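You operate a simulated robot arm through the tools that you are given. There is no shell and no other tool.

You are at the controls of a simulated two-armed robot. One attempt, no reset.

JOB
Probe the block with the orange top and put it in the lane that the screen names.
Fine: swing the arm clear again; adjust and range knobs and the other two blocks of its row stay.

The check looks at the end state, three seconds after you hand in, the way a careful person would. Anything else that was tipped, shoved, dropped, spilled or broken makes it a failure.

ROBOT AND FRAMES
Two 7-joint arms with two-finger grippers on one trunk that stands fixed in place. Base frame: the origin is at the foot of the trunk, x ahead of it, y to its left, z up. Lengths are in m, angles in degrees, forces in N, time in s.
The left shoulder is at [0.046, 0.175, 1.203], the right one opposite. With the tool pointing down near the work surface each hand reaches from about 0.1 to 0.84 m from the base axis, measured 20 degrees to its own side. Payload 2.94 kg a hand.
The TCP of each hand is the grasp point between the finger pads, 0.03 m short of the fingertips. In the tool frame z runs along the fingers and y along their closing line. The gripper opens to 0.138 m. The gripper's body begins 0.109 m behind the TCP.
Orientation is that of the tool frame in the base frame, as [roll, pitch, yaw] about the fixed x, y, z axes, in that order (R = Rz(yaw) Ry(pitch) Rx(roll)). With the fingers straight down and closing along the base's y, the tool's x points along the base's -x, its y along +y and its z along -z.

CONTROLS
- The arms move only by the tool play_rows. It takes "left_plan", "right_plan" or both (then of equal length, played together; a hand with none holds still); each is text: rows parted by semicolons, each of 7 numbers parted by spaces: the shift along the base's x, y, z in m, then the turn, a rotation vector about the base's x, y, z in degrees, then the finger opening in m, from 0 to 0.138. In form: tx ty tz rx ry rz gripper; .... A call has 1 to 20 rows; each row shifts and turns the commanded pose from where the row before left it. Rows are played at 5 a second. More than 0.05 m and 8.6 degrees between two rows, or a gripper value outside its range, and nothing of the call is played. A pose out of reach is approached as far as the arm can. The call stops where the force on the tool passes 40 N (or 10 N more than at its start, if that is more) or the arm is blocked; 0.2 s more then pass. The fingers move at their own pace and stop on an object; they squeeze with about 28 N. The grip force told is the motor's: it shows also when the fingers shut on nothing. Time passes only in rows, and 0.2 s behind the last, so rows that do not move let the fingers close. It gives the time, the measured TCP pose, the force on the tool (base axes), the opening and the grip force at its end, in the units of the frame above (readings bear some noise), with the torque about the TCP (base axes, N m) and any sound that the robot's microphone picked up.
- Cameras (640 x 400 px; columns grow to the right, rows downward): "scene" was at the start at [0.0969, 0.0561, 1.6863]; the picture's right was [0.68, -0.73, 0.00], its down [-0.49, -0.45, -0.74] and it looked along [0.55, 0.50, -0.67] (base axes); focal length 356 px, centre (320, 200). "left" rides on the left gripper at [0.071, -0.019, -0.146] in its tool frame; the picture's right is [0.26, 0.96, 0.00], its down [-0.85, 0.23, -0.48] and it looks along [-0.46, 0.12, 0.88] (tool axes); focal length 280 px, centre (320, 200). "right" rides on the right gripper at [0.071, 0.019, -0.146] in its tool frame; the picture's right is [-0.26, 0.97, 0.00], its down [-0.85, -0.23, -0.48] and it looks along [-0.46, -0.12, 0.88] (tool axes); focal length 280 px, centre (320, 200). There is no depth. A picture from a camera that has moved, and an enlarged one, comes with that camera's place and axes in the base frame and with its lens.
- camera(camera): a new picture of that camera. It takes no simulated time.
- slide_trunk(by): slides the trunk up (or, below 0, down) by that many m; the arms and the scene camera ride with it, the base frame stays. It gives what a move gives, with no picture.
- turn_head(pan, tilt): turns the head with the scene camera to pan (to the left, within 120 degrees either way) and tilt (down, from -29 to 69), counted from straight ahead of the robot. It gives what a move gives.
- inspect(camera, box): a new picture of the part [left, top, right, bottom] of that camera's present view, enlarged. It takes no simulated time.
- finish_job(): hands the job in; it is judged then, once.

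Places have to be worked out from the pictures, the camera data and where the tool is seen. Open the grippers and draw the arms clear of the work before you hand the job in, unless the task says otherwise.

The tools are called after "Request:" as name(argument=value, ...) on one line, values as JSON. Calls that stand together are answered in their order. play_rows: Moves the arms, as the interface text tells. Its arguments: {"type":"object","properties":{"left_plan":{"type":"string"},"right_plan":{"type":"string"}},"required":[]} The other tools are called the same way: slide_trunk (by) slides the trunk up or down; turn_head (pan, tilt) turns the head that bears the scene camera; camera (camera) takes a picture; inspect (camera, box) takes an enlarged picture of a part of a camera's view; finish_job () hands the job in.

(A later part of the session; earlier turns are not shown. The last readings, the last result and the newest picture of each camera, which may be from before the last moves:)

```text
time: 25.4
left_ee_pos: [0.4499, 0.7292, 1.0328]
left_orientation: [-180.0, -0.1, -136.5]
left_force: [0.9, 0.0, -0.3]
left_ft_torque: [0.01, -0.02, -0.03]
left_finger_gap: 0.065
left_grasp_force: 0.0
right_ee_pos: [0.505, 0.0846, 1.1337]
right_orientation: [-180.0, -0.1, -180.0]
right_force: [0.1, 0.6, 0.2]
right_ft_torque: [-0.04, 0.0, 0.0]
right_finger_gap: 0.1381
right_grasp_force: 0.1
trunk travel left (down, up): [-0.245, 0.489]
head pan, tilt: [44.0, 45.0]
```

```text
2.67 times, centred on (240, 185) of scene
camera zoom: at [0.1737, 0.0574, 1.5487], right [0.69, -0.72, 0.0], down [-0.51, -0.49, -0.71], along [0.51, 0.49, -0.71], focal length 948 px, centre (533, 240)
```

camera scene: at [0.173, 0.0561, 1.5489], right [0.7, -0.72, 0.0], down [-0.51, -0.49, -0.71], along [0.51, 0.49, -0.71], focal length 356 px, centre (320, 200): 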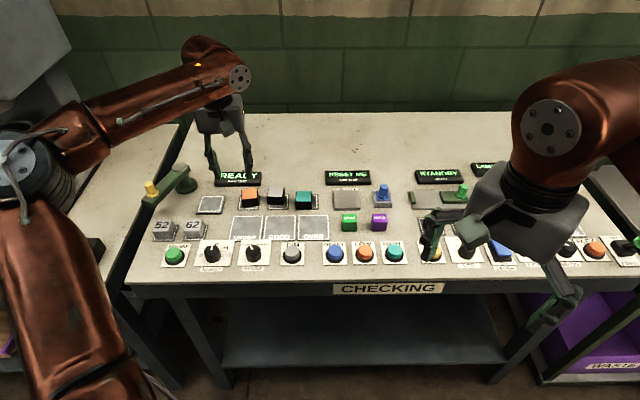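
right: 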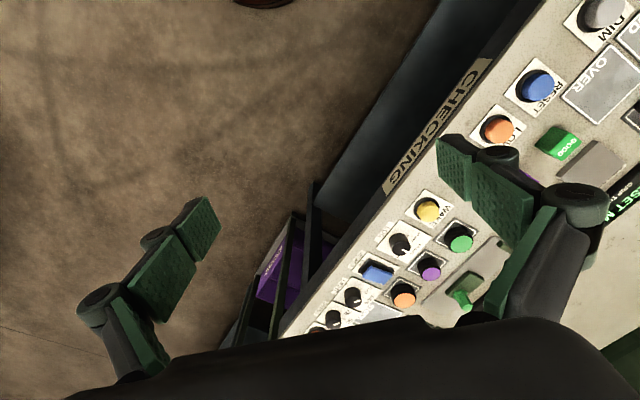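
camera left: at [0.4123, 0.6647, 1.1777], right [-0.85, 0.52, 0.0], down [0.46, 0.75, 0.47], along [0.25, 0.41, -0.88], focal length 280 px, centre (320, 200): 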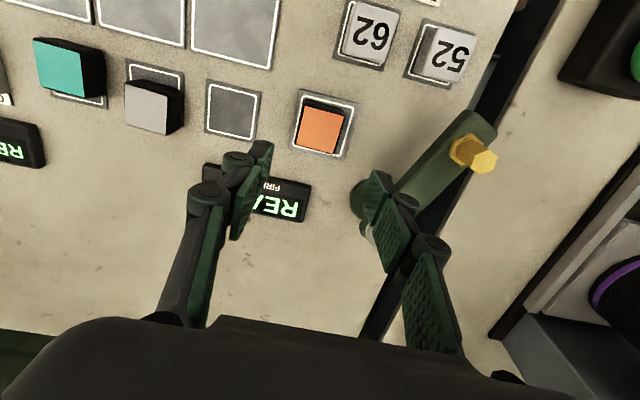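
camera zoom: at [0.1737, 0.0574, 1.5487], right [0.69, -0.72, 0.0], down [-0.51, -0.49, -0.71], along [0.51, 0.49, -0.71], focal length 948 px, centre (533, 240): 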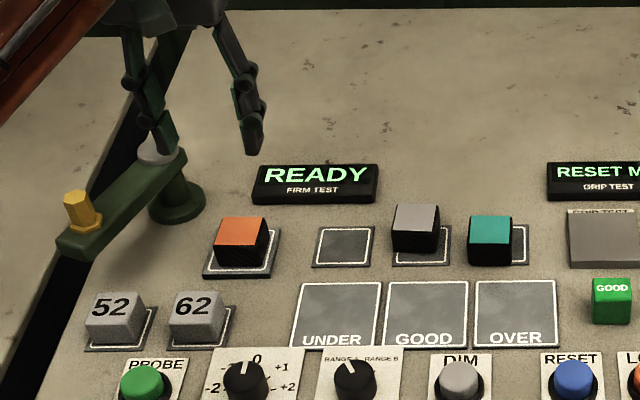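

The block sits squarely on the pad. Next I measure the probe arm's yellow handle in enlarged views.

Request:
inspect(camera="left", box=[400, 90, 560, 190])

Request:
inspect(camera="scene", box=[120, 150, 240, 225])

```text
4.00 times, centred on (480, 140) of left
camera zoom: at [0.4123, 0.6647, 1.1777], right [-0.85, 0.52, 0.0], down [0.46, 0.75, 0.47], along [0.25, 0.41, -0.88], focal length 1122 px, centre (-320, 440)
```

zoom: 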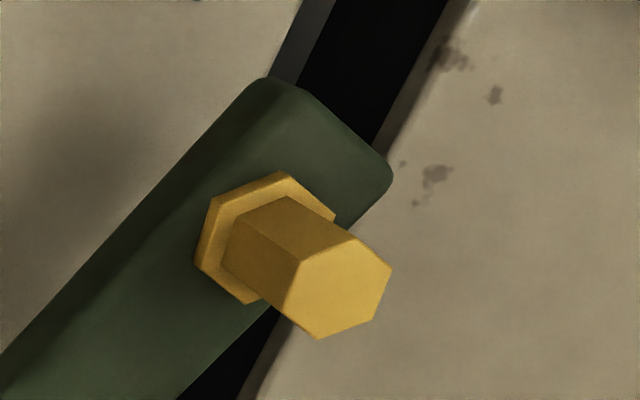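

```text
5.33 times, centred on (180, 188) of scene
camera zoom: at [0.1737, 0.0574, 1.5487], right [0.69, -0.72, 0.0], down [-0.51, -0.49, -0.71], along [0.51, 0.49, -0.71], focal length 1896 px, centre (1067, 267)
```

zoom: 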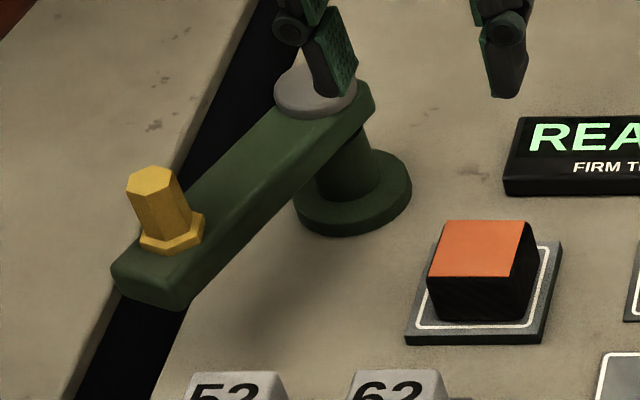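

The handle is a vertical hex (about 2 cm across) at (0.342, 0.803), z 0.935–0.963, and the arm's pivot is at (0.4425, 0.8395). I move above the handle with the closing line on its flats.

Request:
play_rows(left_plan="-0.0154 0.0106 0.003 0 0 -7.36 0.06;-0.0154 0.0106 0.003 0 0 -7.36 0.06;-0.0154 0.0106 0.003 0 0 -7.36 0.06;-0.0154 0.0106 0.003 0 0 -7.36 0.06;-0.0154 0.0106 0.003 0 0 -7.36 0.06;-0.0154 0.0106 0.003 0 0 -7.36 0.06;-0.0154 0.0106 0 0 0 -7.36 0.06;0 0 0 0 0 0 0.06")

Request:
camera(camera="left")

Request:
inspect(camera="scene", box=[80, 110, 320, 260])

```text
time: 27.1
left_ee_pos: [0.3418, 0.8025, 1.0487]
left_orientation: [179.9, 0.0, 171.8]
left_force: [1.6, -0.4, -0.1]
left_ft_torque: [0.0, 0.05, 0.0]
left_finger_gap: 0.06
left_grasp_force: 0.1
right_ee_pos: [0.5036, 0.0837, 1.1349]
right_orientation: [180.0, -0.1, 179.9]
right_force: [0.4, -0.5, -0.5]
right_ft_torque: [0.01, 0.01, -0.04]
right_finger_gap: 0.1381
right_grasp_force: 0.1
trunk travel left (down, up): [-0.245, 0.489]
head pan, tilt: [44.0, 45.0]
```

```text
taken
camera left: at [0.2703, 0.7917, 1.1959], right [-0.12, 0.99, 0.0], down [0.87, 0.11, 0.48], along [0.47, 0.06, -0.88], focal length 280 px, centre (320, 200)
```

left: 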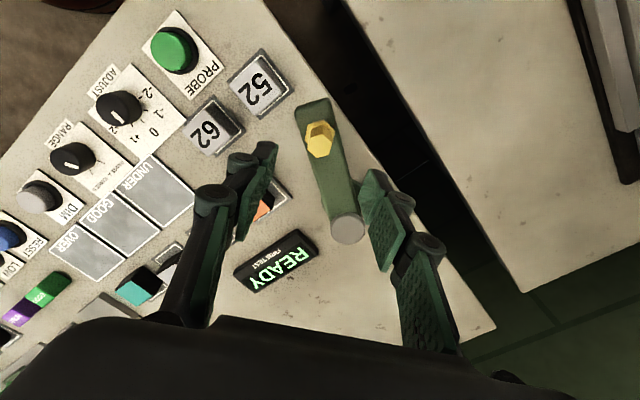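

```text
2.67 times, centred on (200, 185) of scene
camera zoom: at [0.1733, 0.056, 1.5489], right [0.69, -0.72, 0.0], down [-0.51, -0.49, -0.71], along [0.51, 0.49, -0.71], focal length 948 px, centre (640, 240)
```

zoom: 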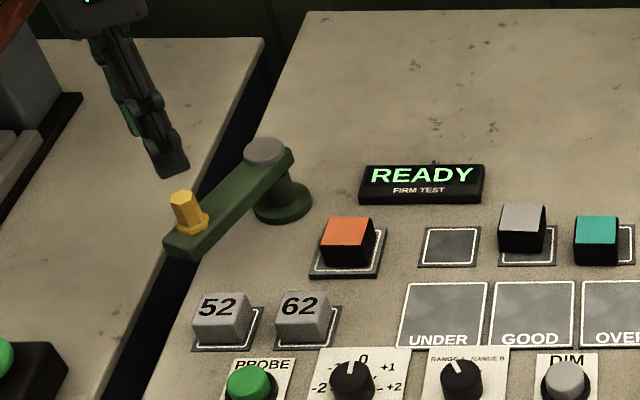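

The handle appears at about (0.3405, 0.800), nearly under the TCP. I come down to z 0.985 and check again.

Request:
play_rows(left_plan="-0.001 -0.002 -0.03 0 0 0 0.06;0 0 -0.033 0 0 0 0.06;0 0 0 0 0 0 0.06")

Request:
camera(camera="left")

Request:
inspect(camera="scene", box=[100, 130, 220, 205])

```text
time: 27.9
left_ee_pos: [0.3408, 0.7993, 0.9861]
left_orientation: [179.9, 0.0, 172.0]
left_force: [-0.2, 0.2, 0.1]
left_ft_torque: [-0.02, -0.02, -0.01]
left_finger_gap: 0.0601
left_grasp_force: 0.1
right_ee_pos: [0.5036, 0.0847, 1.1344]
right_orientation: [180.0, -0.1, -180.0]
right_force: [-0.7, -0.7, -0.2]
right_ft_torque: [0.05, 0.0, 0.02]
right_finger_gap: 0.138
right_grasp_force: 0.1
trunk travel left (down, up): [-0.245, 0.489]
head pan, tilt: [44.0, 45.0]
```

```text
taken
camera left: at [0.2692, 0.7889, 1.1336], right [-0.12, 0.99, 0.0], down [0.87, 0.11, 0.48], along [0.47, 0.06, -0.88], focal length 280 px, centre (320, 200)
```

left: 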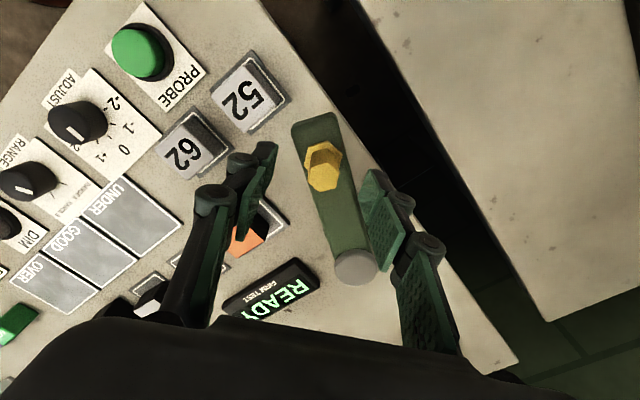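

```text
5.33 times, centred on (160, 168) of scene
camera zoom: at [0.1727, 0.0555, 1.549], right [0.69, -0.72, 0.0], down [-0.51, -0.49, -0.71], along [0.51, 0.49, -0.71], focal length 1896 px, centre (1173, 373)
```

zoom: 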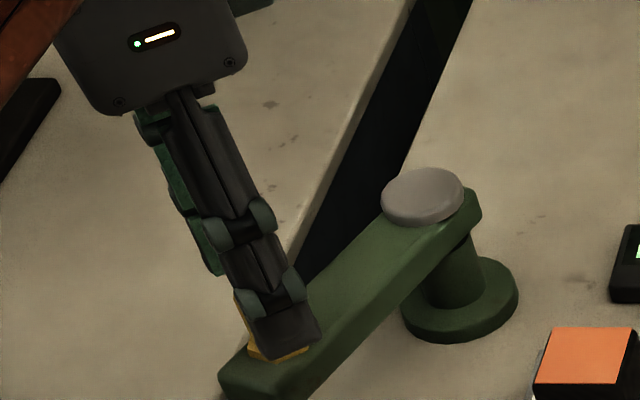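

The handle is between the fingers. I lower to z ≈ 0.97 (tips just above the flange) and close on it.

Request:
play_rows(left_plan="-0.002 0 -0.008 0 0 0 0.06;0 0 -0.008 0 0 0 0.06;0 0 0 0 0 0 0.03;0 0 0 0 0 0 0.015;0 0 0 0 0 0 0.015;0 0 0 0 0 0 0.015;0 0 0 0 0 0 0.015")

Request:
camera(camera="left")

Request:
inspect(camera="scene", box=[100, 130, 220, 205])

```text
time: 29.6
left_ee_pos: [0.3402, 0.7996, 0.9698]
left_orientation: [-179.9, -0.1, 171.9]
left_force: [2.0, 1.0, -0.9]
left_ft_torque: [0.02, -0.12, 0.12]
left_finger_gap: 0.0211
left_grasp_force: 45.4
right_ee_pos: [0.5038, 0.0837, 1.1339]
right_orientation: [179.9, -0.1, -180.0]
right_force: [0.1, 1.0, 0.0]
right_ft_torque: [0.0, -0.02, 0.03]
right_finger_gap: 0.1378
right_grasp_force: 0.0
trunk travel left (down, up): [-0.245, 0.489]
head pan, tilt: [44.0, 45.0]
```

```text
taken
camera left: at [0.2669, 0.7897, 1.1169], right [-0.13, 0.99, 0.0], down [0.87, 0.11, 0.48], along [0.47, 0.06, -0.88], focal length 280 px, centre (320, 200)
```

left: 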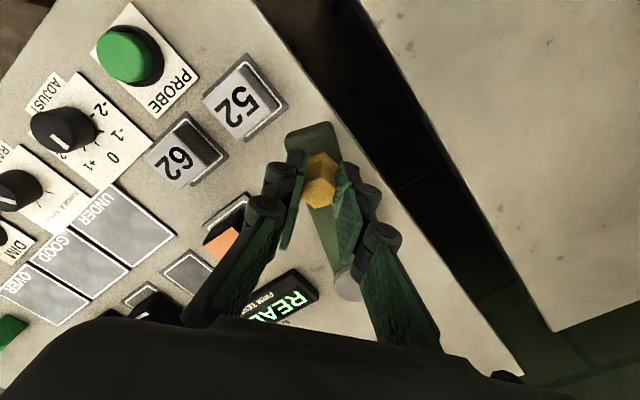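

```text
5.33 times, centred on (160, 168) of scene
camera zoom: at [0.1731, 0.0566, 1.5489], right [0.69, -0.72, 0.0], down [-0.51, -0.49, -0.71], along [0.51, 0.49, -0.71], focal length 1896 px, centre (1173, 373)
```

zoom: 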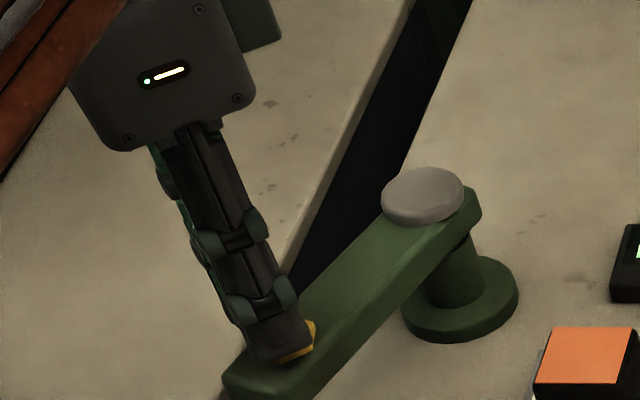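

The handle is held (gap 0.021). I start the swing about the pivot with three 6° steps, turning the hand along, and check the forces.

Request:
play_rows(left_plan="0.0048 -0.01058 0 0 0 6 0.015;0.00588 -0.01002 0 0 0 6 0.015;0.0069 -0.00936 0 0 0 6 0.015;0 0 0 0 0 0 0.015")

Request:
camera(camera="left")

Request:
inspect(camera="scene", box=[80, 110, 320, 260])

```text
time: 30.6
left_ee_pos: [0.3573, 0.7709, 0.9699]
left_orientation: [-180.0, 0.2, -169.9]
left_force: [7.3, 10.6, 7.8]
left_ft_torque: [0.28, 0.29, 0.46]
left_finger_gap: 0.0206
left_grasp_force: 44.8
right_ee_pos: [0.5046, 0.085, 1.1352]
right_orientation: [179.9, -0.1, 180.0]
right_force: [0.0, 1.1, -0.6]
right_ft_torque: [-0.02, -0.02, 0.03]
right_finger_gap: 0.138
right_grasp_force: 0.0
trunk travel left (down, up): [-0.245, 0.489]
head pan, tilt: [44.0, 45.0]
```

```text
taken
camera left: at [0.2919, 0.7379, 1.1167], right [-0.43, 0.9, 0.0], down [0.79, 0.38, 0.48], along [0.43, 0.2, -0.88], focal length 280 px, centre (320, 200)
```

left: 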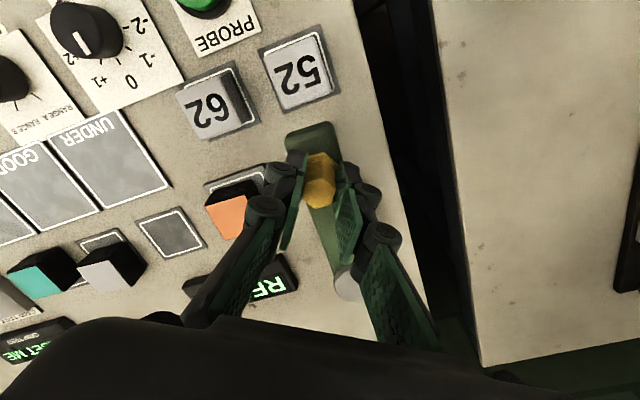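

```text
2.67 times, centred on (200, 185) of scene
camera zoom: at [0.1737, 0.0571, 1.5489], right [0.69, -0.72, 0.0], down [-0.51, -0.49, -0.71], along [0.51, 0.49, -0.71], focal length 948 px, centre (640, 240)
```

zoom: 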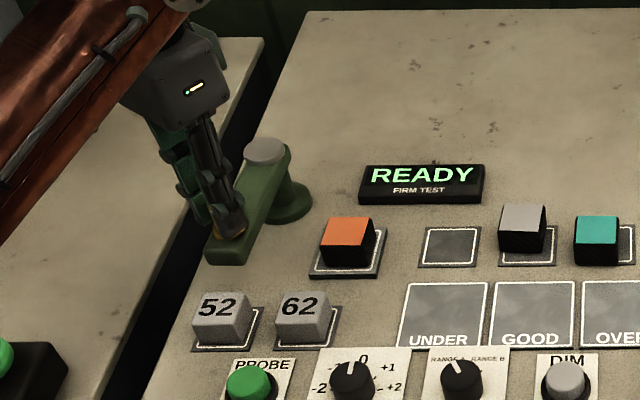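

The arm swings freely; the reading shows about 12 N pulling inward, so I shrink the radius 2 mm and continue to about 243°.

Request:
play_rows(left_plan="0.00923 -0.00715 0 0 0 6 0.015;0.00854 -0.00757 0 0 0 6 0.015;0.00927 -0.00665 0 0 0 6 0.015;0.00992 -0.00563 0 0 0 6 0.015;0 0 0 0 0 0 0.015")

Request:
camera(camera="left")

Request:
inspect(camera="scene", box=[80, 110, 320, 260])

```text
time: 31.8
left_ee_pos: [0.3928, 0.743, 0.9707]
left_orientation: [-179.9, 0.0, -145.8]
left_force: [6.1, 15.2, 10.6]
left_ft_torque: [0.25, 0.09, 0.23]
left_finger_gap: 0.0207
left_grasp_force: 44.8
right_ee_pos: [0.5033, 0.0852, 1.1347]
right_orientation: [-179.9, 0.0, -180.0]
right_force: [0.2, 0.2, 1.2]
right_ft_torque: [0.0, 0.01, 0.02]
right_finger_gap: 0.138
right_grasp_force: 0.1
trunk travel left (down, up): [-0.245, 0.489]
head pan, tilt: [44.0, 45.0]
```

```text
taken
camera left: at [0.3461, 0.6868, 1.1168], right [-0.76, 0.65, 0.0], down [0.57, 0.67, 0.48], along [0.31, 0.36, -0.88], focal length 280 px, centre (320, 200)
```

left: 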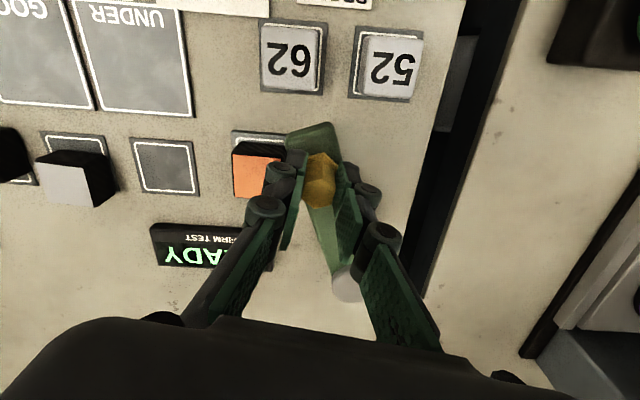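

```text
2.67 times, centred on (200, 185) of scene
camera zoom: at [0.1732, 0.0576, 1.5489], right [0.69, -0.72, 0.0], down [-0.51, -0.49, -0.71], along [0.51, 0.49, -0.71], focal length 948 px, centre (640, 240)
```

zoom: 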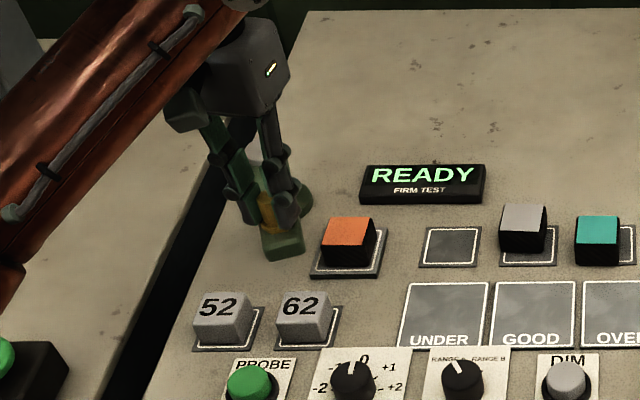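

Still smooth. Before the arm end reaches the block I check its underside clearance in an enlarged view.

Request:
inspect(camera="scene", box=[160, 170, 240, 220])

Request:
inspect(camera="left", box=[220, 100, 380, 200])

```text
8.00 times, centred on (200, 195) of scene
camera zoom: at [0.1732, 0.0576, 1.5489], right [0.69, -0.72, 0.0], down [-0.51, -0.49, -0.71], along [0.51, 0.49, -0.71], focal length 2844 px, centre (1280, 240)
```

zoom: 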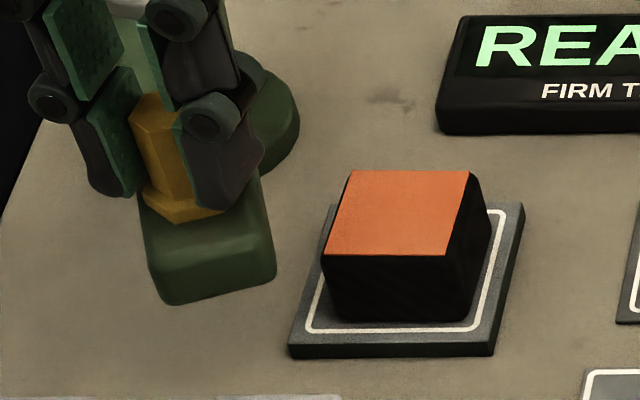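

```text
4.00 times, centred on (300, 150) of left
camera zoom: at [0.3461, 0.6868, 1.1168], right [-0.76, 0.65, 0.0], down [0.57, 0.67, 0.48], along [0.31, 0.36, -0.88], focal length 1122 px, centre (400, 400)
```

zoom: 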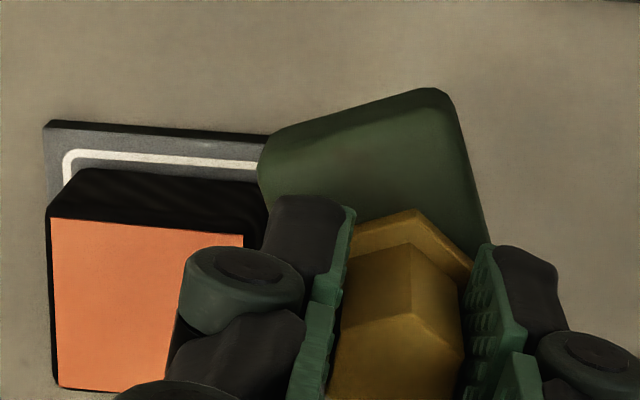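

The arm's underside is roughly 1.5 cm above the block top, so it clears. I continue to about 261° with a slightly smaller radius and 1 mm higher.

Request:
play_rows(left_plan="0.01117 -0.0027 0.001 0 0 6 0.015;0.01067 -0.00338 0 0 0 6 0.015;0.01097 -0.00226 0 0 0 6 0.015;0 0 0 0 0 0 0.015")

Request:
inspect(camera="left", box=[160, 50, 480, 250])

Request:
inspect(camera="scene", box=[140, 130, 300, 230])

```text
time: 32.8
left_ee_pos: [0.4263, 0.7346, 0.9698]
left_orientation: [-179.9, -0.1, -127.9]
left_force: [-2.8, -5.1, -3.3]
left_ft_torque: [-0.71, 0.41, 0.21]
left_finger_gap: 0.0205
left_grasp_force: 44.7
right_ee_pos: [0.5029, 0.0842, 1.1349]
right_orientation: [-180.0, -0.1, 180.0]
right_force: [-0.3, 0.3, -1.1]
right_ft_torque: [0.01, 0.0, 0.01]
right_finger_gap: 0.138
right_grasp_force: 0.1
trunk travel left (down, up): [-0.245, 0.489]
head pan, tilt: [44.0, 45.0]
```

```text
2.00 times, centred on (320, 150) of left
camera zoom: at [0.3985, 0.6654, 1.117], right [-0.92, 0.39, 0.0], down [0.34, 0.81, 0.47], along [0.18, 0.44, -0.88], focal length 561 px, centre (320, 300)
```

zoom: 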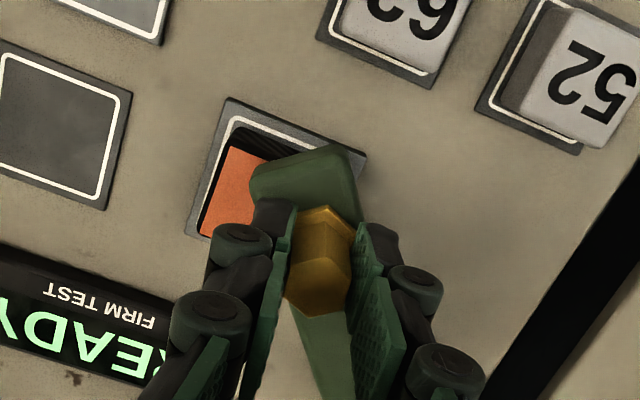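

```text
4.00 times, centred on (220, 180) of scene
camera zoom: at [0.173, 0.0562, 1.5488], right [0.69, -0.72, 0.0], down [-0.51, -0.49, -0.71], along [0.51, 0.49, -0.71], focal length 1422 px, centre (720, 280)
```

zoom: 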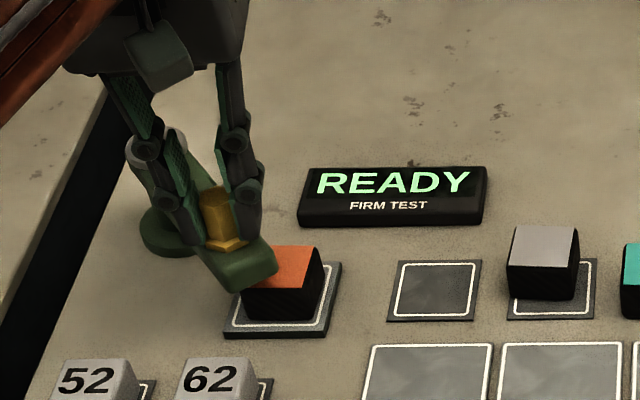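

The arm end passes over the block with low forces. I swing the last 12° to bring the probe over the block's centre.

Request:
play_rows(left_plan="0.01112 -0.00159 0 0 0 6 0.015;0.01126 0.00008 0 0 0 6 0.015;0 0 0 0 0 0 0.015")

Request:
inspect(camera="left", box=[160, 50, 480, 250])

Request:
inspect(camera="scene", box=[140, 130, 300, 230])

```text
time: 33.5
left_ee_pos: [0.4467, 0.7332, 0.9713]
left_orientation: [179.9, -0.1, -115.9]
left_force: [-11.0, -8.0, -8.6]
left_ft_torque: [-0.25, 0.29, 0.33]
left_finger_gap: 0.0204
left_grasp_force: 45.3
right_ee_pos: [0.5041, 0.0841, 1.1357]
right_orientation: [180.0, 0.0, -180.0]
right_force: [-0.4, -0.3, -0.1]
right_ft_torque: [0.03, 0.0, 0.01]
right_finger_gap: 0.1377
right_grasp_force: 0.0
trunk travel left (down, up): [-0.245, 0.489]
head pan, tilt: [44.0, 45.0]
```

```text
2.00 times, centred on (320, 150) of left
camera zoom: at [0.4346, 0.66, 1.117], right [-0.98, 0.18, 0.0], down [0.16, 0.87, 0.47], along [0.09, 0.47, -0.88], focal length 561 px, centre (320, 300)
```

zoom: 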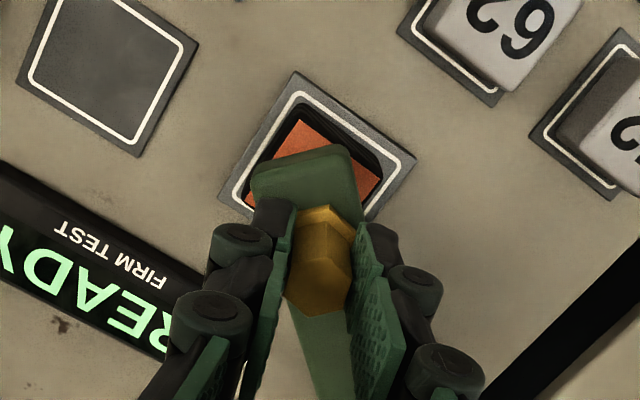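

```text
4.00 times, centred on (220, 180) of scene
camera zoom: at [0.1722, 0.0563, 1.5489], right [0.7, -0.72, 0.0], down [-0.51, -0.49, -0.71], along [0.51, 0.49, -0.71], focal length 1422 px, centre (720, 280)
```

zoom: 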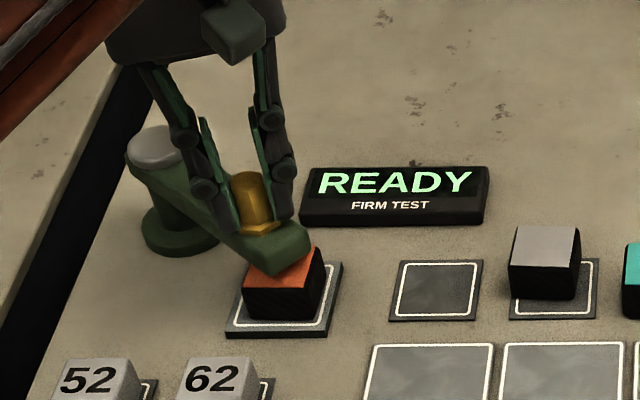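

The probe head is over the block's centre. I release the handle and lift off.

Request:
play_rows(left_plan="-0.001 0.0005 0 0 0 0 0.015;0 0 0 0 0 0 0.05;0 0 0 0 0 0 0.05;0 0 0 0 0 0 0.05;0 0 0.02 0 0 0 0.05;0 0 0.03 0 0 0 0.05;0 0 0.03 0 0 0 0.05;0 0 0 0 0 0 0.05")

Request:
inspect(camera="left", box=[160, 50, 480, 250])

Request:
inspect(camera="scene", box=[140, 130, 300, 230])

```text
time: 35.4
left_ee_pos: [0.4496, 0.7349, 1.0503]
left_orientation: [180.0, -0.1, -116.0]
left_force: [0.7, 0.2, 0.2]
left_ft_torque: [0.0, 0.01, 0.03]
left_finger_gap: 0.0501
left_grasp_force: 0.1
right_ee_pos: [0.5041, 0.0852, 1.1344]
right_orientation: [-179.9, -0.1, 179.9]
right_force: [0.8, -0.3, -0.8]
right_ft_torque: [-0.03, 0.03, -0.03]
right_finger_gap: 0.138
right_grasp_force: 0.0
trunk travel left (down, up): [-0.245, 0.489]
head pan, tilt: [44.0, 45.0]
```

```text
2.00 times, centred on (320, 150) of left
camera zoom: at [0.4359, 0.6615, 1.1972], right [-0.98, 0.19, 0.0], down [0.17, 0.86, 0.47], along [0.09, 0.47, -0.88], focal length 561 px, centre (320, 300)
```

zoom: 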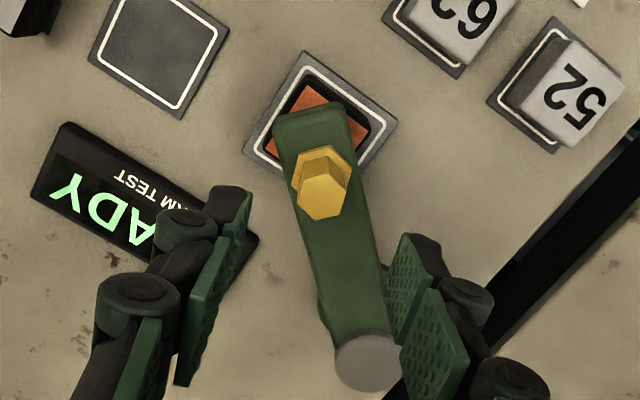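

```text
4.00 times, centred on (220, 180) of scene
camera zoom: at [0.1734, 0.0573, 1.5488], right [0.69, -0.72, 0.0], down [-0.51, -0.49, -0.71], along [0.51, 0.49, -0.71], focal length 1422 px, centre (720, 280)
```

zoom: 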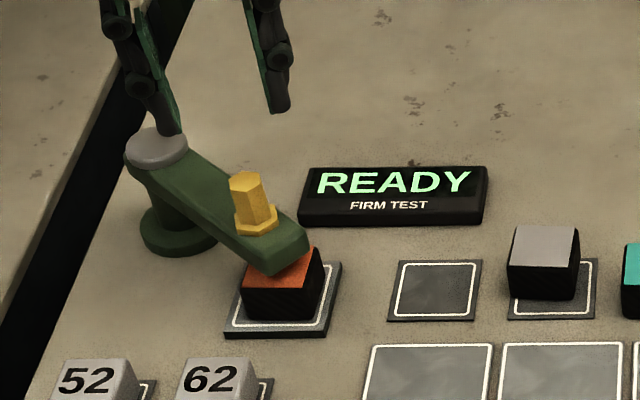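

The arm stays in place above the block. Now I move towards the PROBE button (estimated (0.291, 0.640)) with fingers closed, and measure it on the way.

Request:
play_rows(left_plan="-0.03 -0.018 0 0 0 -4 0.03;-0.03 -0.018 0 0 0 -4 0.0;-0.03 -0.018 0 0 0 -4 0.0;-0.03 -0.018 0 0 0 -4 0.0;-0.03 -0.018 0 0 0 -4 0.0;-0.01 -0.005 0 0 0 0 0.0;0 0 0 0 0 0 0.0")

Request:
camera(camera="left")

Request:
inspect(camera="scene", box=[120, 190, 280, 290])

```text
time: 37.0
left_ee_pos: [0.2865, 0.638, 1.0519]
left_orientation: [180.0, 0.0, -135.9]
left_force: [-0.2, -1.4, -0.2]
left_ft_torque: [-0.01, 0.0, -0.01]
left_finger_gap: 0.0
left_grasp_force: 28.2
right_ee_pos: [0.5038, 0.0836, 1.1349]
right_orientation: [180.0, -0.1, 180.0]
right_force: [-0.1, 0.8, -0.3]
right_ft_torque: [0.01, -0.01, -0.02]
right_finger_gap: 0.1381
right_grasp_force: 0.2
trunk travel left (down, up): [-0.245, 0.489]
head pan, tilt: [44.0, 45.0]
```

```text
taken
camera left: at [0.25, 0.5738, 1.1982], right [-0.86, 0.51, 0.0], down [0.45, 0.76, 0.48], along [0.24, 0.41, -0.88], focal length 280 px, centre (320, 200)
```

left: 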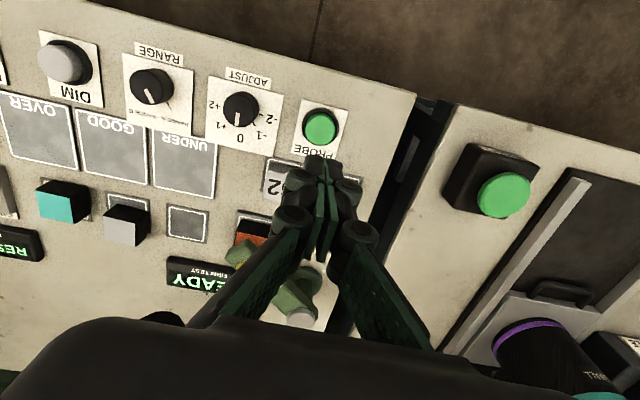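

```text
4.00 times, centred on (200, 240) of scene
camera zoom: at [0.1725, 0.0557, 1.549], right [0.69, -0.72, 0.0], down [-0.51, -0.49, -0.71], along [0.51, 0.49, -0.71], focal length 1422 px, centre (800, 40)
```

zoom: 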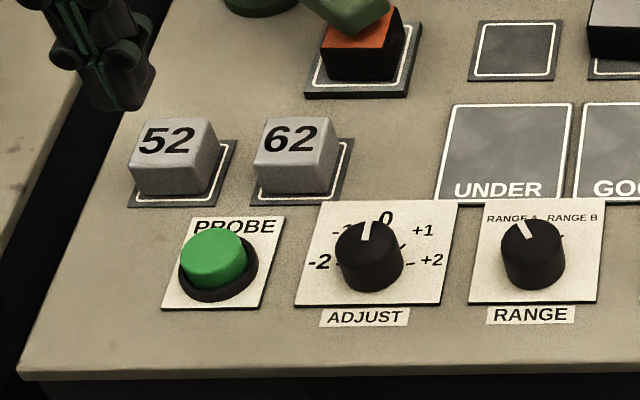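

The button's top is near (0.292, 0.6435, 0.877). I centre over it and descend to just above it.

Request:
play_rows(left_plan="0.0055 0.0055 -0.03 0 0 0 0.0;0 0 -0.04 0 0 0 0.0;0 0 -0.04 0 0 0 0.0;0 0 -0.02 0 0 0 0.0;0 0 0 0 0 0 0.0")

Request:
camera(camera="left")

Request:
inspect(camera="scene", box=[120, 190, 280, 290])

```text
time: 38.1
left_ee_pos: [0.2943, 0.6435, 0.9222]
left_orientation: [180.0, 0.0, -135.9]
left_force: [-0.7, -0.2, 1.3]
left_ft_torque: [0.02, 0.0, -0.01]
left_finger_gap: 0.0
left_grasp_force: 28.0
right_ee_pos: [0.5036, 0.0833, 1.1353]
right_orientation: [180.0, -0.1, 179.9]
right_force: [0.3, -0.2, 0.7]
right_ft_torque: [0.01, 0.0, 0.0]
right_finger_gap: 0.1378
right_grasp_force: 0.1
trunk travel left (down, up): [-0.245, 0.489]
head pan, tilt: [44.0, 45.0]
```

```text
taken
camera left: at [0.2563, 0.5801, 1.0681], right [-0.86, 0.51, 0.0], down [0.45, 0.76, 0.48], along [0.24, 0.41, -0.88], focal length 280 px, centre (320, 200)
```

left: 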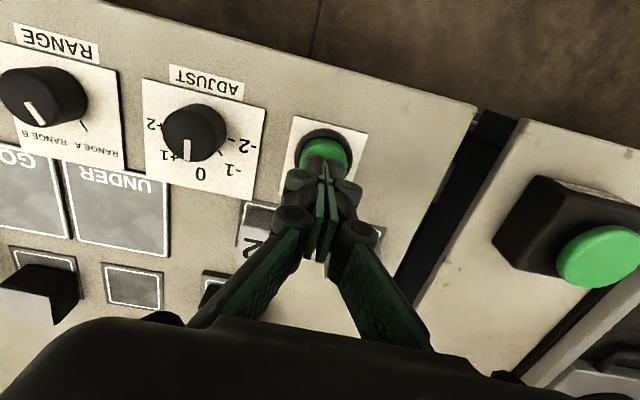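

```text
4.00 times, centred on (200, 240) of scene
camera zoom: at [0.1728, 0.0559, 1.549], right [0.69, -0.72, 0.0], down [-0.51, -0.49, -0.71], along [0.51, 0.49, -0.71], focal length 1422 px, centre (800, 40)
```

zoom: 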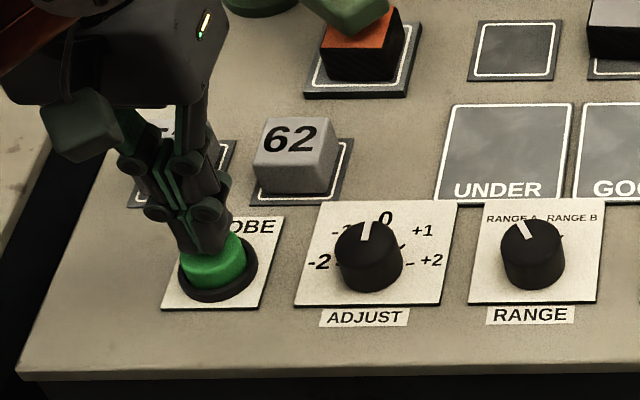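

Aligned over the button. I press down in small steps and watch for the click and screen change.

Request:
play_rows(left_plan="0 0 -0.008 0 0 0 0.0;0 0 -0.006 0 0 0 0.0;0 0 -0.004 0 0 0 0.0;0 0 -0.002 0 0 0 0.0")

Request:
inspect(camera="scene", box=[120, 130, 360, 280])

```text
time: 39.1
left_ee_pos: [0.2943, 0.644, 0.905]
left_orientation: [180.0, 0.4, -135.9]
left_force: [1.2, 6.9, 26.7]
left_ft_torque: [0.16, 0.02, 0.0]
left_finger_gap: 0.006
left_grasp_force: 28.0
right_ee_pos: [0.5019, 0.0816, 1.1353]
right_orientation: [179.8, 0.0, -179.9]
right_force: [-0.6, 0.4, -0.8]
right_ft_torque: [-0.03, 0.0, 0.01]
right_finger_gap: 0.1381
right_grasp_force: 0.0
trunk travel left (down, up): [-0.245, 0.489]
head pan, tilt: [44.0, 45.0]
heard: click
```

```text
2.67 times, centred on (240, 205) of scene
camera zoom: at [0.1714, 0.0541, 1.5495], right [0.69, -0.72, 0.0], down [-0.51, -0.49, -0.71], along [0.51, 0.49, -0.71], focal length 948 px, centre (533, 187)
```

zoom: 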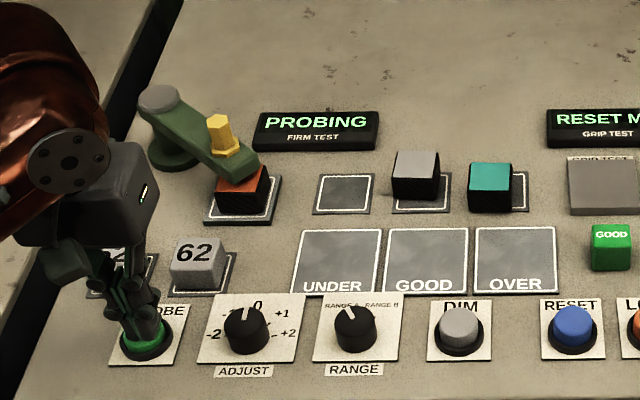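

It clicked and the screen says PROBING. I release the button and wait for the result.

Request:
play_rows(left_plan="0 0 0.01 0 0 0 0.0;0 0 0.02 0 0 0 0.0;0 0 0.03 0 0 0 0.0;0 0 0.03 0 0 0 0.0;0 0 0 0 0 0 0.0;0 0 0 0 0 0 0.0;0 0 0 0 0 0 0.0;0 0 0 0 0 0 0.0;0 0 0 0 0 0 0.0;0 0 0 0 0 0 0.0")

Request:
inspect(camera="scene", box=[120, 130, 360, 280])

```text
time: 41.4
left_ee_pos: [0.2942, 0.644, 0.9906]
left_orientation: [-180.0, 0.0, -136.0]
left_force: [0.2, 0.0, 0.5]
left_ft_torque: [-0.03, 0.03, 0.0]
left_finger_gap: 0.0
left_grasp_force: 29.0
right_ee_pos: [0.5034, 0.0838, 1.1349]
right_orientation: [180.0, -0.2, -179.9]
right_force: [0.5, 0.3, -0.6]
right_ft_torque: [0.0, 0.01, 0.0]
right_finger_gap: 0.1379
right_grasp_force: 0.1
trunk travel left (down, up): [-0.245, 0.489]
head pan, tilt: [44.0, 45.0]
```

```text
2.67 times, centred on (240, 205) of scene
camera zoom: at [0.1728, 0.0561, 1.5489], right [0.69, -0.72, 0.0], down [-0.51, -0.49, -0.71], along [0.51, 0.49, -0.71], focal length 948 px, centre (533, 187)
```

zoom: 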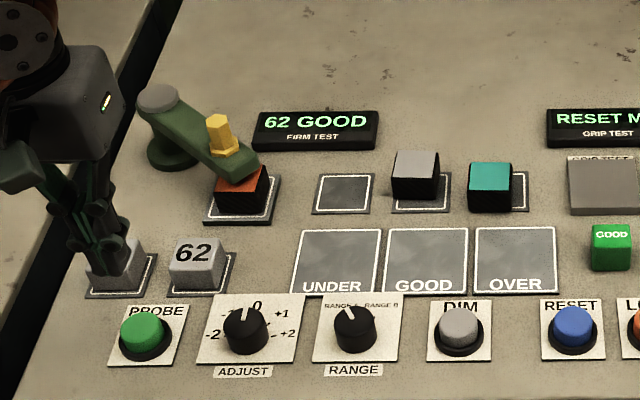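

The screen appears to read "62 GOOD"; I enlarge it to be sure.

Request:
inspect(camera="scene", box=[205, 160, 275, 204])

Request:
camera(camera="left")

```text
9.09 times, centred on (240, 182) of scene
camera zoom: at [0.1728, 0.0561, 1.5489], right [0.69, -0.72, 0.0], down [-0.51, -0.49, -0.71], along [0.51, 0.49, -0.71], focal length 3232 px, centre (1047, 364)
```

zoom: 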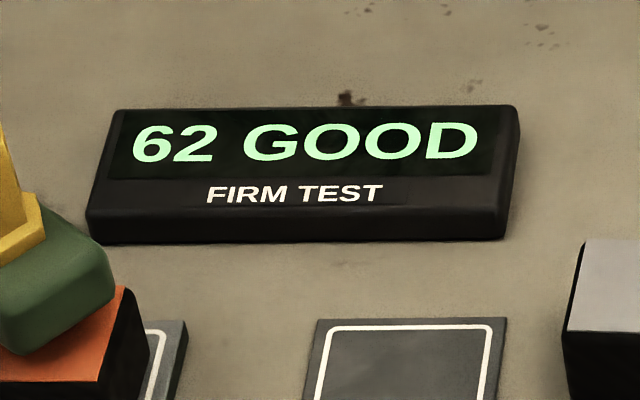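

```text
taken
camera left: at [0.2567, 0.5799, 1.1381], right [-0.86, 0.51, 0.0], down [0.45, 0.76, 0.48], along [0.24, 0.41, -0.88], focal length 280 px, centre (320, 200)
```

left: 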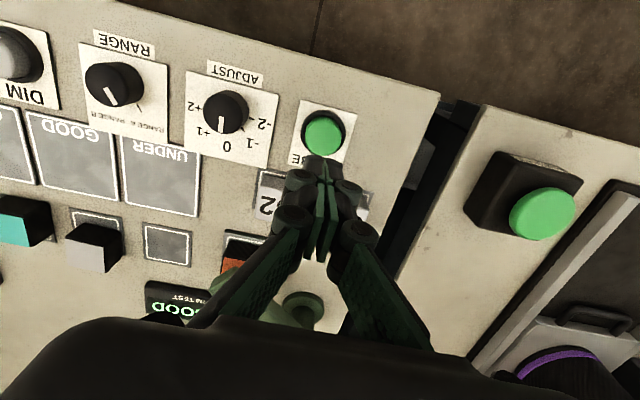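

Result: GOOD. I go back above the probe arm's handle to swing it clear, with yaw −116° as before.

Request:
play_rows(left_plan="0 0 0.03 0 0 0 0.03;0 0 0.03 0 0 0 0.06;0.031 0.0182 0 0 0 4 0.06;0.031 0.0182 0 0 0 4 0.06;0.031 0.0182 0 0 0 4 0.06;0.031 0.0182 0 0 0 4 0.06;0.031 0.0182 0 0 0 4 0.06;0 0 0 0 0 0 0.06")

Request:
inspect(camera="left", box=[160, 50, 480, 250])

Request:
inspect(camera="scene", box=[140, 130, 300, 230])

```text
time: 43.1
left_ee_pos: [0.4489, 0.7349, 1.0514]
left_orientation: [-179.9, 0.0, -115.9]
left_force: [0.0, -0.5, -0.3]
left_ft_torque: [-0.03, -0.01, -0.05]
left_finger_gap: 0.06
left_grasp_force: 0.1
right_ee_pos: [0.5033, 0.0835, 1.1357]
right_orientation: [180.0, 0.0, -179.9]
right_force: [0.1, 0.8, -0.1]
right_ft_torque: [0.0, -0.01, 0.0]
right_finger_gap: 0.138
right_grasp_force: 0.0
trunk travel left (down, up): [-0.245, 0.489]
head pan, tilt: [44.0, 45.0]
```

```text
2.00 times, centred on (320, 150) of left
camera zoom: at [0.4343, 0.6618, 1.1978], right [-0.98, 0.19, 0.0], down [0.16, 0.86, 0.48], along [0.09, 0.47, -0.88], focal length 561 px, centre (320, 300)
```

zoom: 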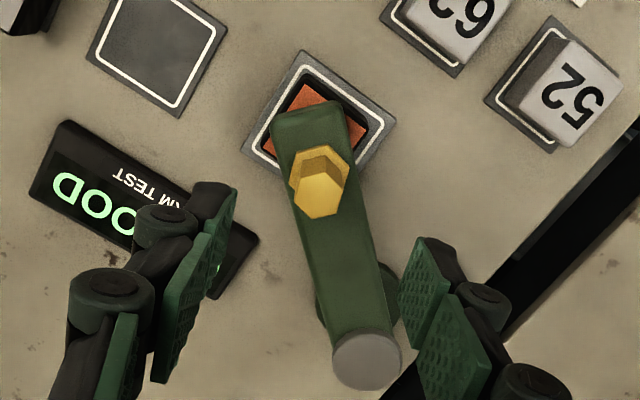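

```text
4.00 times, centred on (220, 180) of scene
camera zoom: at [0.1721, 0.0568, 1.5491], right [0.69, -0.72, 0.0], down [-0.51, -0.49, -0.71], along [0.51, 0.49, -0.71], focal length 1422 px, centre (720, 280)
```

zoom: 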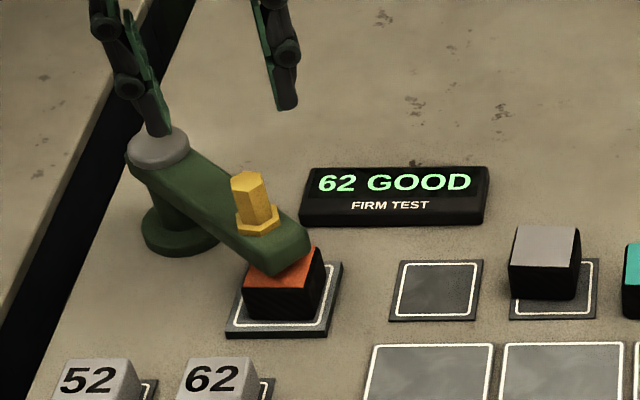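

The handle is right under the TCP at (0.449, 0.735). I descend and grip it.

Request:
play_rows(left_plan="0 0 -0.03 0 0 0 0.06;0 0 -0.03 0 0 0 0.06;0 0 -0.02 0 0 0 0.06;0 0 0 0 0 0 0.03;0 0 0 0 0 0 0.015;0 0 0 0 0 0 0.015;0 0 0 0 0 0 0.015")

Request:
inspect(camera="left", box=[160, 50, 480, 250])

```text
time: 44.8
left_ee_pos: [0.4474, 0.7342, 0.9712]
left_orientation: [179.9, -0.1, -116.0]
left_force: [-1.6, -1.0, -0.8]
left_ft_torque: [0.09, 0.0, 0.2]
left_finger_gap: 0.0209
left_grasp_force: 39.1
right_ee_pos: [0.5041, 0.0829, 1.1345]
right_orientation: [-179.9, -0.2, 179.9]
right_force: [-0.3, -0.3, 0.2]
right_ft_torque: [0.01, 0.0, 0.0]
right_finger_gap: 0.1381
right_grasp_force: 0.0
trunk travel left (down, up): [-0.245, 0.489]
head pan, tilt: [44.0, 45.0]
```

```text
2.00 times, centred on (320, 150) of left
camera zoom: at [0.4347, 0.6614, 1.118], right [-0.98, 0.19, 0.0], down [0.16, 0.86, 0.48], along [0.09, 0.47, -0.88], focal length 561 px, centre (320, 300)
```

zoom: 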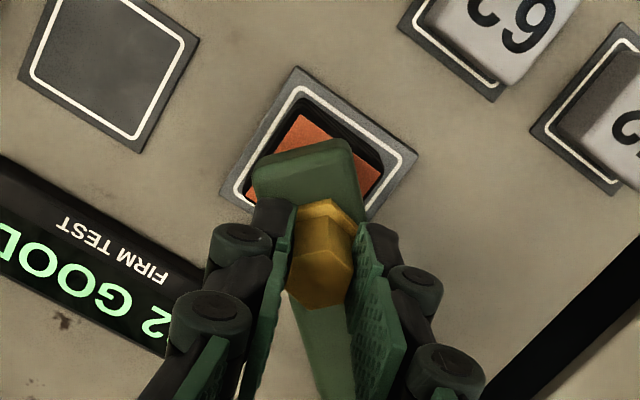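

Gripped again. I swing back clockwise in stages, the first 24°.

Request:
play_rows(left_plan="-0.01104 -0.0018 0 0 0 -6 0.015;-0.01117 0.00058 0 0 0 -6 0.015;-0.01098 0.00223 0 0 0 -6 0.015;-0.01068 0.00336 0 0 0 -6 0.015;0 0 0 0 0 0 0.015")

Request:
inspect(camera="scene", box=[80, 130, 320, 280])

```text
time: 46.0
left_ee_pos: [0.4041, 0.7398, 0.9722]
left_orientation: [-179.9, -0.1, -140.0]
left_force: [1.0, 14.4, 3.5]
left_ft_torque: [0.55, -0.18, 0.4]
left_finger_gap: 0.0205
left_grasp_force: 44.9
right_ee_pos: [0.5026, 0.0853, 1.1348]
right_orientation: [-179.9, -0.1, 180.0]
right_force: [-0.2, 0.1, 0.1]
right_ft_torque: [0.01, 0.02, -0.01]
right_finger_gap: 0.138
right_grasp_force: 0.1
trunk travel left (down, up): [-0.245, 0.489]
head pan, tilt: [44.0, 45.0]
```

```text
2.67 times, centred on (200, 205) of scene
camera zoom: at [0.1731, 0.0582, 1.5489], right [0.69, -0.72, 0.0], down [-0.51, -0.49, -0.71], along [0.51, 0.49, -0.71], focal length 948 px, centre (640, 187)
```

zoom: 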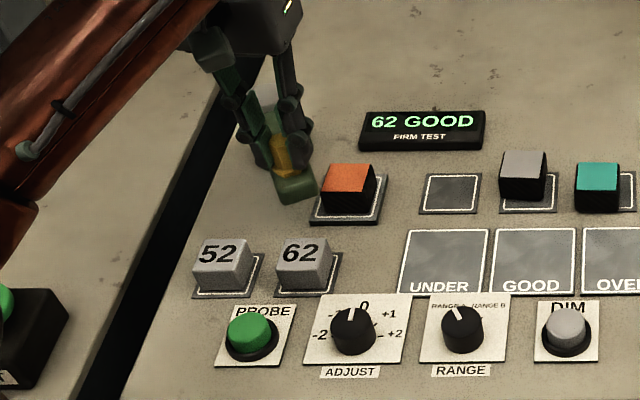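

About 14 N inward again, so I add 1.5 mm inward correction and continue 24° more.

Request:
play_rows(left_plan="-0.0094 0.0064 0 0 0 -6 0.015;-0.00997 0.00507 0 0 0 -6 0.015;-0.00943 0.00611 0 0 0 -6 0.015;-0.00913 0.00674 0 0 0 -6 0.015;0 0 0 0 0 0 0.015")

Request:
inspect(camera="scene", box=[80, 130, 320, 280])

```text
time: 47.1
left_ee_pos: [0.3669, 0.7627, 0.9722]
left_orientation: [-179.9, 0.0, -164.1]
left_force: [-2.4, 0.4, 1.5]
left_ft_torque: [-0.17, 0.98, 0.15]
left_finger_gap: 0.0209
left_grasp_force: 45.0
right_ee_pos: [0.5035, 0.0842, 1.1357]
right_orientation: [180.0, -0.1, 180.0]
right_force: [-0.3, 0.4, 0.1]
right_ft_torque: [0.01, 0.0, -0.03]
right_finger_gap: 0.1378
right_grasp_force: 0.0
trunk travel left (down, up): [-0.245, 0.489]
head pan, tilt: [44.0, 45.0]
```

```text
2.67 times, centred on (200, 205) of scene
camera zoom: at [0.1726, 0.0561, 1.549], right [0.69, -0.72, 0.0], down [-0.51, -0.49, -0.71], along [0.51, 0.49, -0.71], focal length 948 px, centre (640, 187)
```

zoom: 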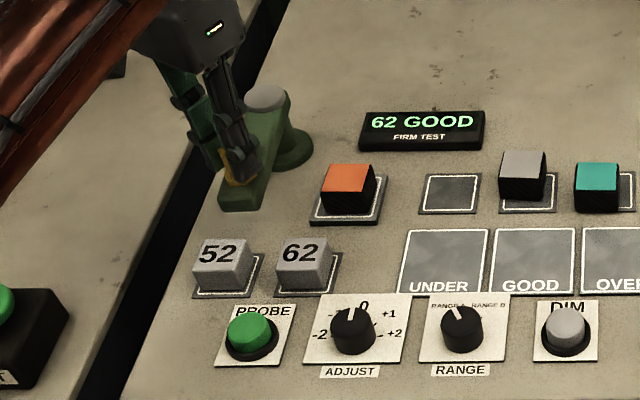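

Forces are low now. I finish the last 24° back to the parked angle.

Request:
play_rows(left_plan="-0.00805 0.00806 0 0 0 -6 0.015;-0.00721 0.0089 0 0 0 -6 0.015;-0.00626 0.00964 0 0 0 -6 0.015;-0.00477 0.01047 0 0 0 -6 0.015;0 0 0 0 0 0 0.015")

Request:
inspect(camera="scene", box=[80, 130, 320, 280])

```text
time: 48.4
left_ee_pos: [0.3395, 0.8003, 0.9733]
left_orientation: [-179.8, 0.0, 172.0]
left_force: [-5.4, -1.4, 1.6]
left_ft_torque: [-0.01, 0.14, 0.12]
left_finger_gap: 0.0207
left_grasp_force: 45.1
right_ee_pos: [0.5033, 0.0833, 1.1362]
right_orientation: [-180.0, -0.1, -179.9]
right_force: [-0.9, 0.8, 0.8]
right_ft_torque: [-0.03, 0.01, 0.0]
right_finger_gap: 0.1379
right_grasp_force: 0.1
trunk travel left (down, up): [-0.245, 0.489]
head pan, tilt: [44.0, 45.0]
```

```text
2.67 times, centred on (200, 205) of scene
camera zoom: at [0.1721, 0.0561, 1.549], right [0.69, -0.72, 0.0], down [-0.51, -0.49, -0.71], along [0.51, 0.49, -0.71], focal length 948 px, centre (640, 187)
```

zoom: 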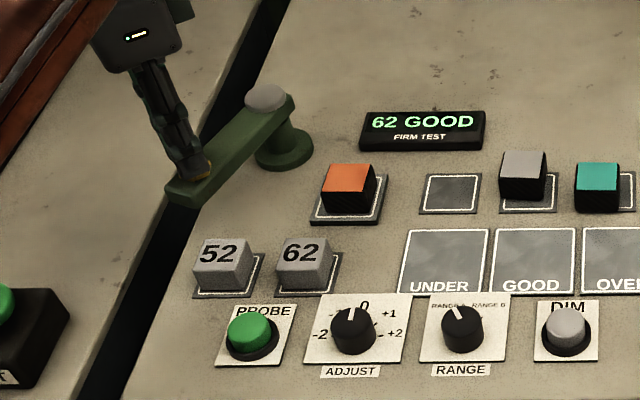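

The arm is back in its parked place. I open, rise, and move back over the block on the pad.

Request:
play_rows(left_plan="0 0 0 0 0 0 0.05;0 0 0 0 0 0 0.05;0 0 0 0 0 0 0.05;0 0 0.02 0 0 0 0.05;0 0 0.03 0 0 0 0.05;0 0 0.03 0 0 0 0.06;0.0157 -0.0104 0 0 0 7.36 0.06;0.0157 -0.0104 0 0 0 7.36 0.06;0.0157 -0.0104 0 0 0 7.36 0.06;0.0157 -0.0104 0 0 0 7.36 0.06;0.0157 -0.0104 0 0 0 7.36 0.06;0.0157 -0.0104 0 0 0 7.36 0.06;0.0157 -0.0104 0 0 0 7.36 0.06;0 0 0 0 0 0 0.06")

Request:
camera(camera="left")

Request:
inspect(camera="scene", box=[80, 130, 320, 280])

```text
time: 51.4
left_ee_pos: [0.4497, 0.7286, 1.0512]
left_orientation: [179.9, 0.0, -136.4]
left_force: [-0.4, -0.7, -0.4]
left_ft_torque: [0.0, -0.06, 0.02]
left_finger_gap: 0.0601
left_grasp_force: 0.0
right_ee_pos: [0.5044, 0.0846, 1.1352]
right_orientation: [-180.0, -0.1, 180.0]
right_force: [0.6, 0.1, 1.1]
right_ft_torque: [-0.01, -0.03, 0.01]
right_finger_gap: 0.1378
right_grasp_force: 0.1
trunk travel left (down, up): [-0.245, 0.489]
head pan, tilt: [44.0, 45.0]
```

```text
taken
camera left: at [0.4127, 0.6646, 1.198], right [-0.86, 0.52, 0.0], down [0.46, 0.75, 0.48], along [0.25, 0.41, -0.88], focal length 280 px, centre (320, 200)
```

left: 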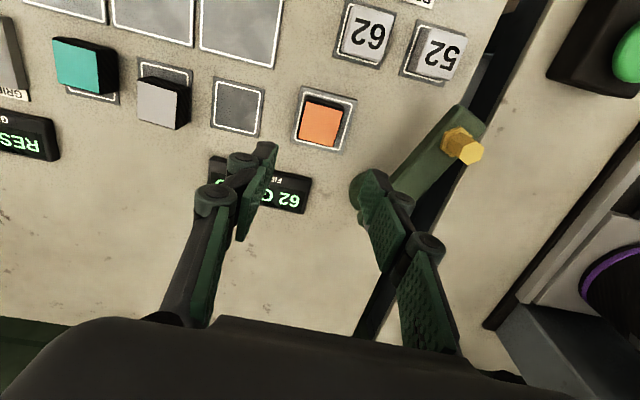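

```text
2.67 times, centred on (200, 205) of scene
camera zoom: at [0.1728, 0.057, 1.5489], right [0.69, -0.72, 0.0], down [-0.51, -0.49, -0.71], along [0.51, 0.49, -0.71], focal length 948 px, centre (640, 187)
```

zoom: 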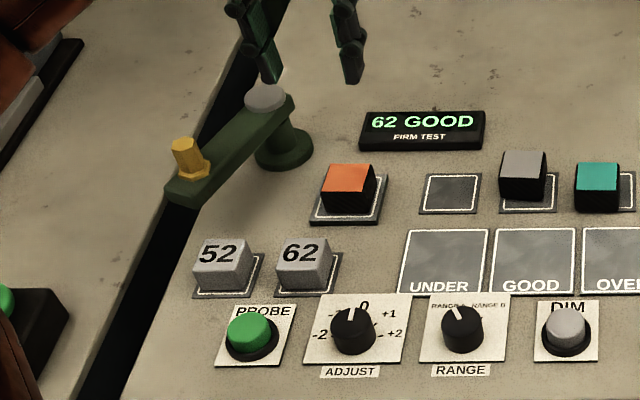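

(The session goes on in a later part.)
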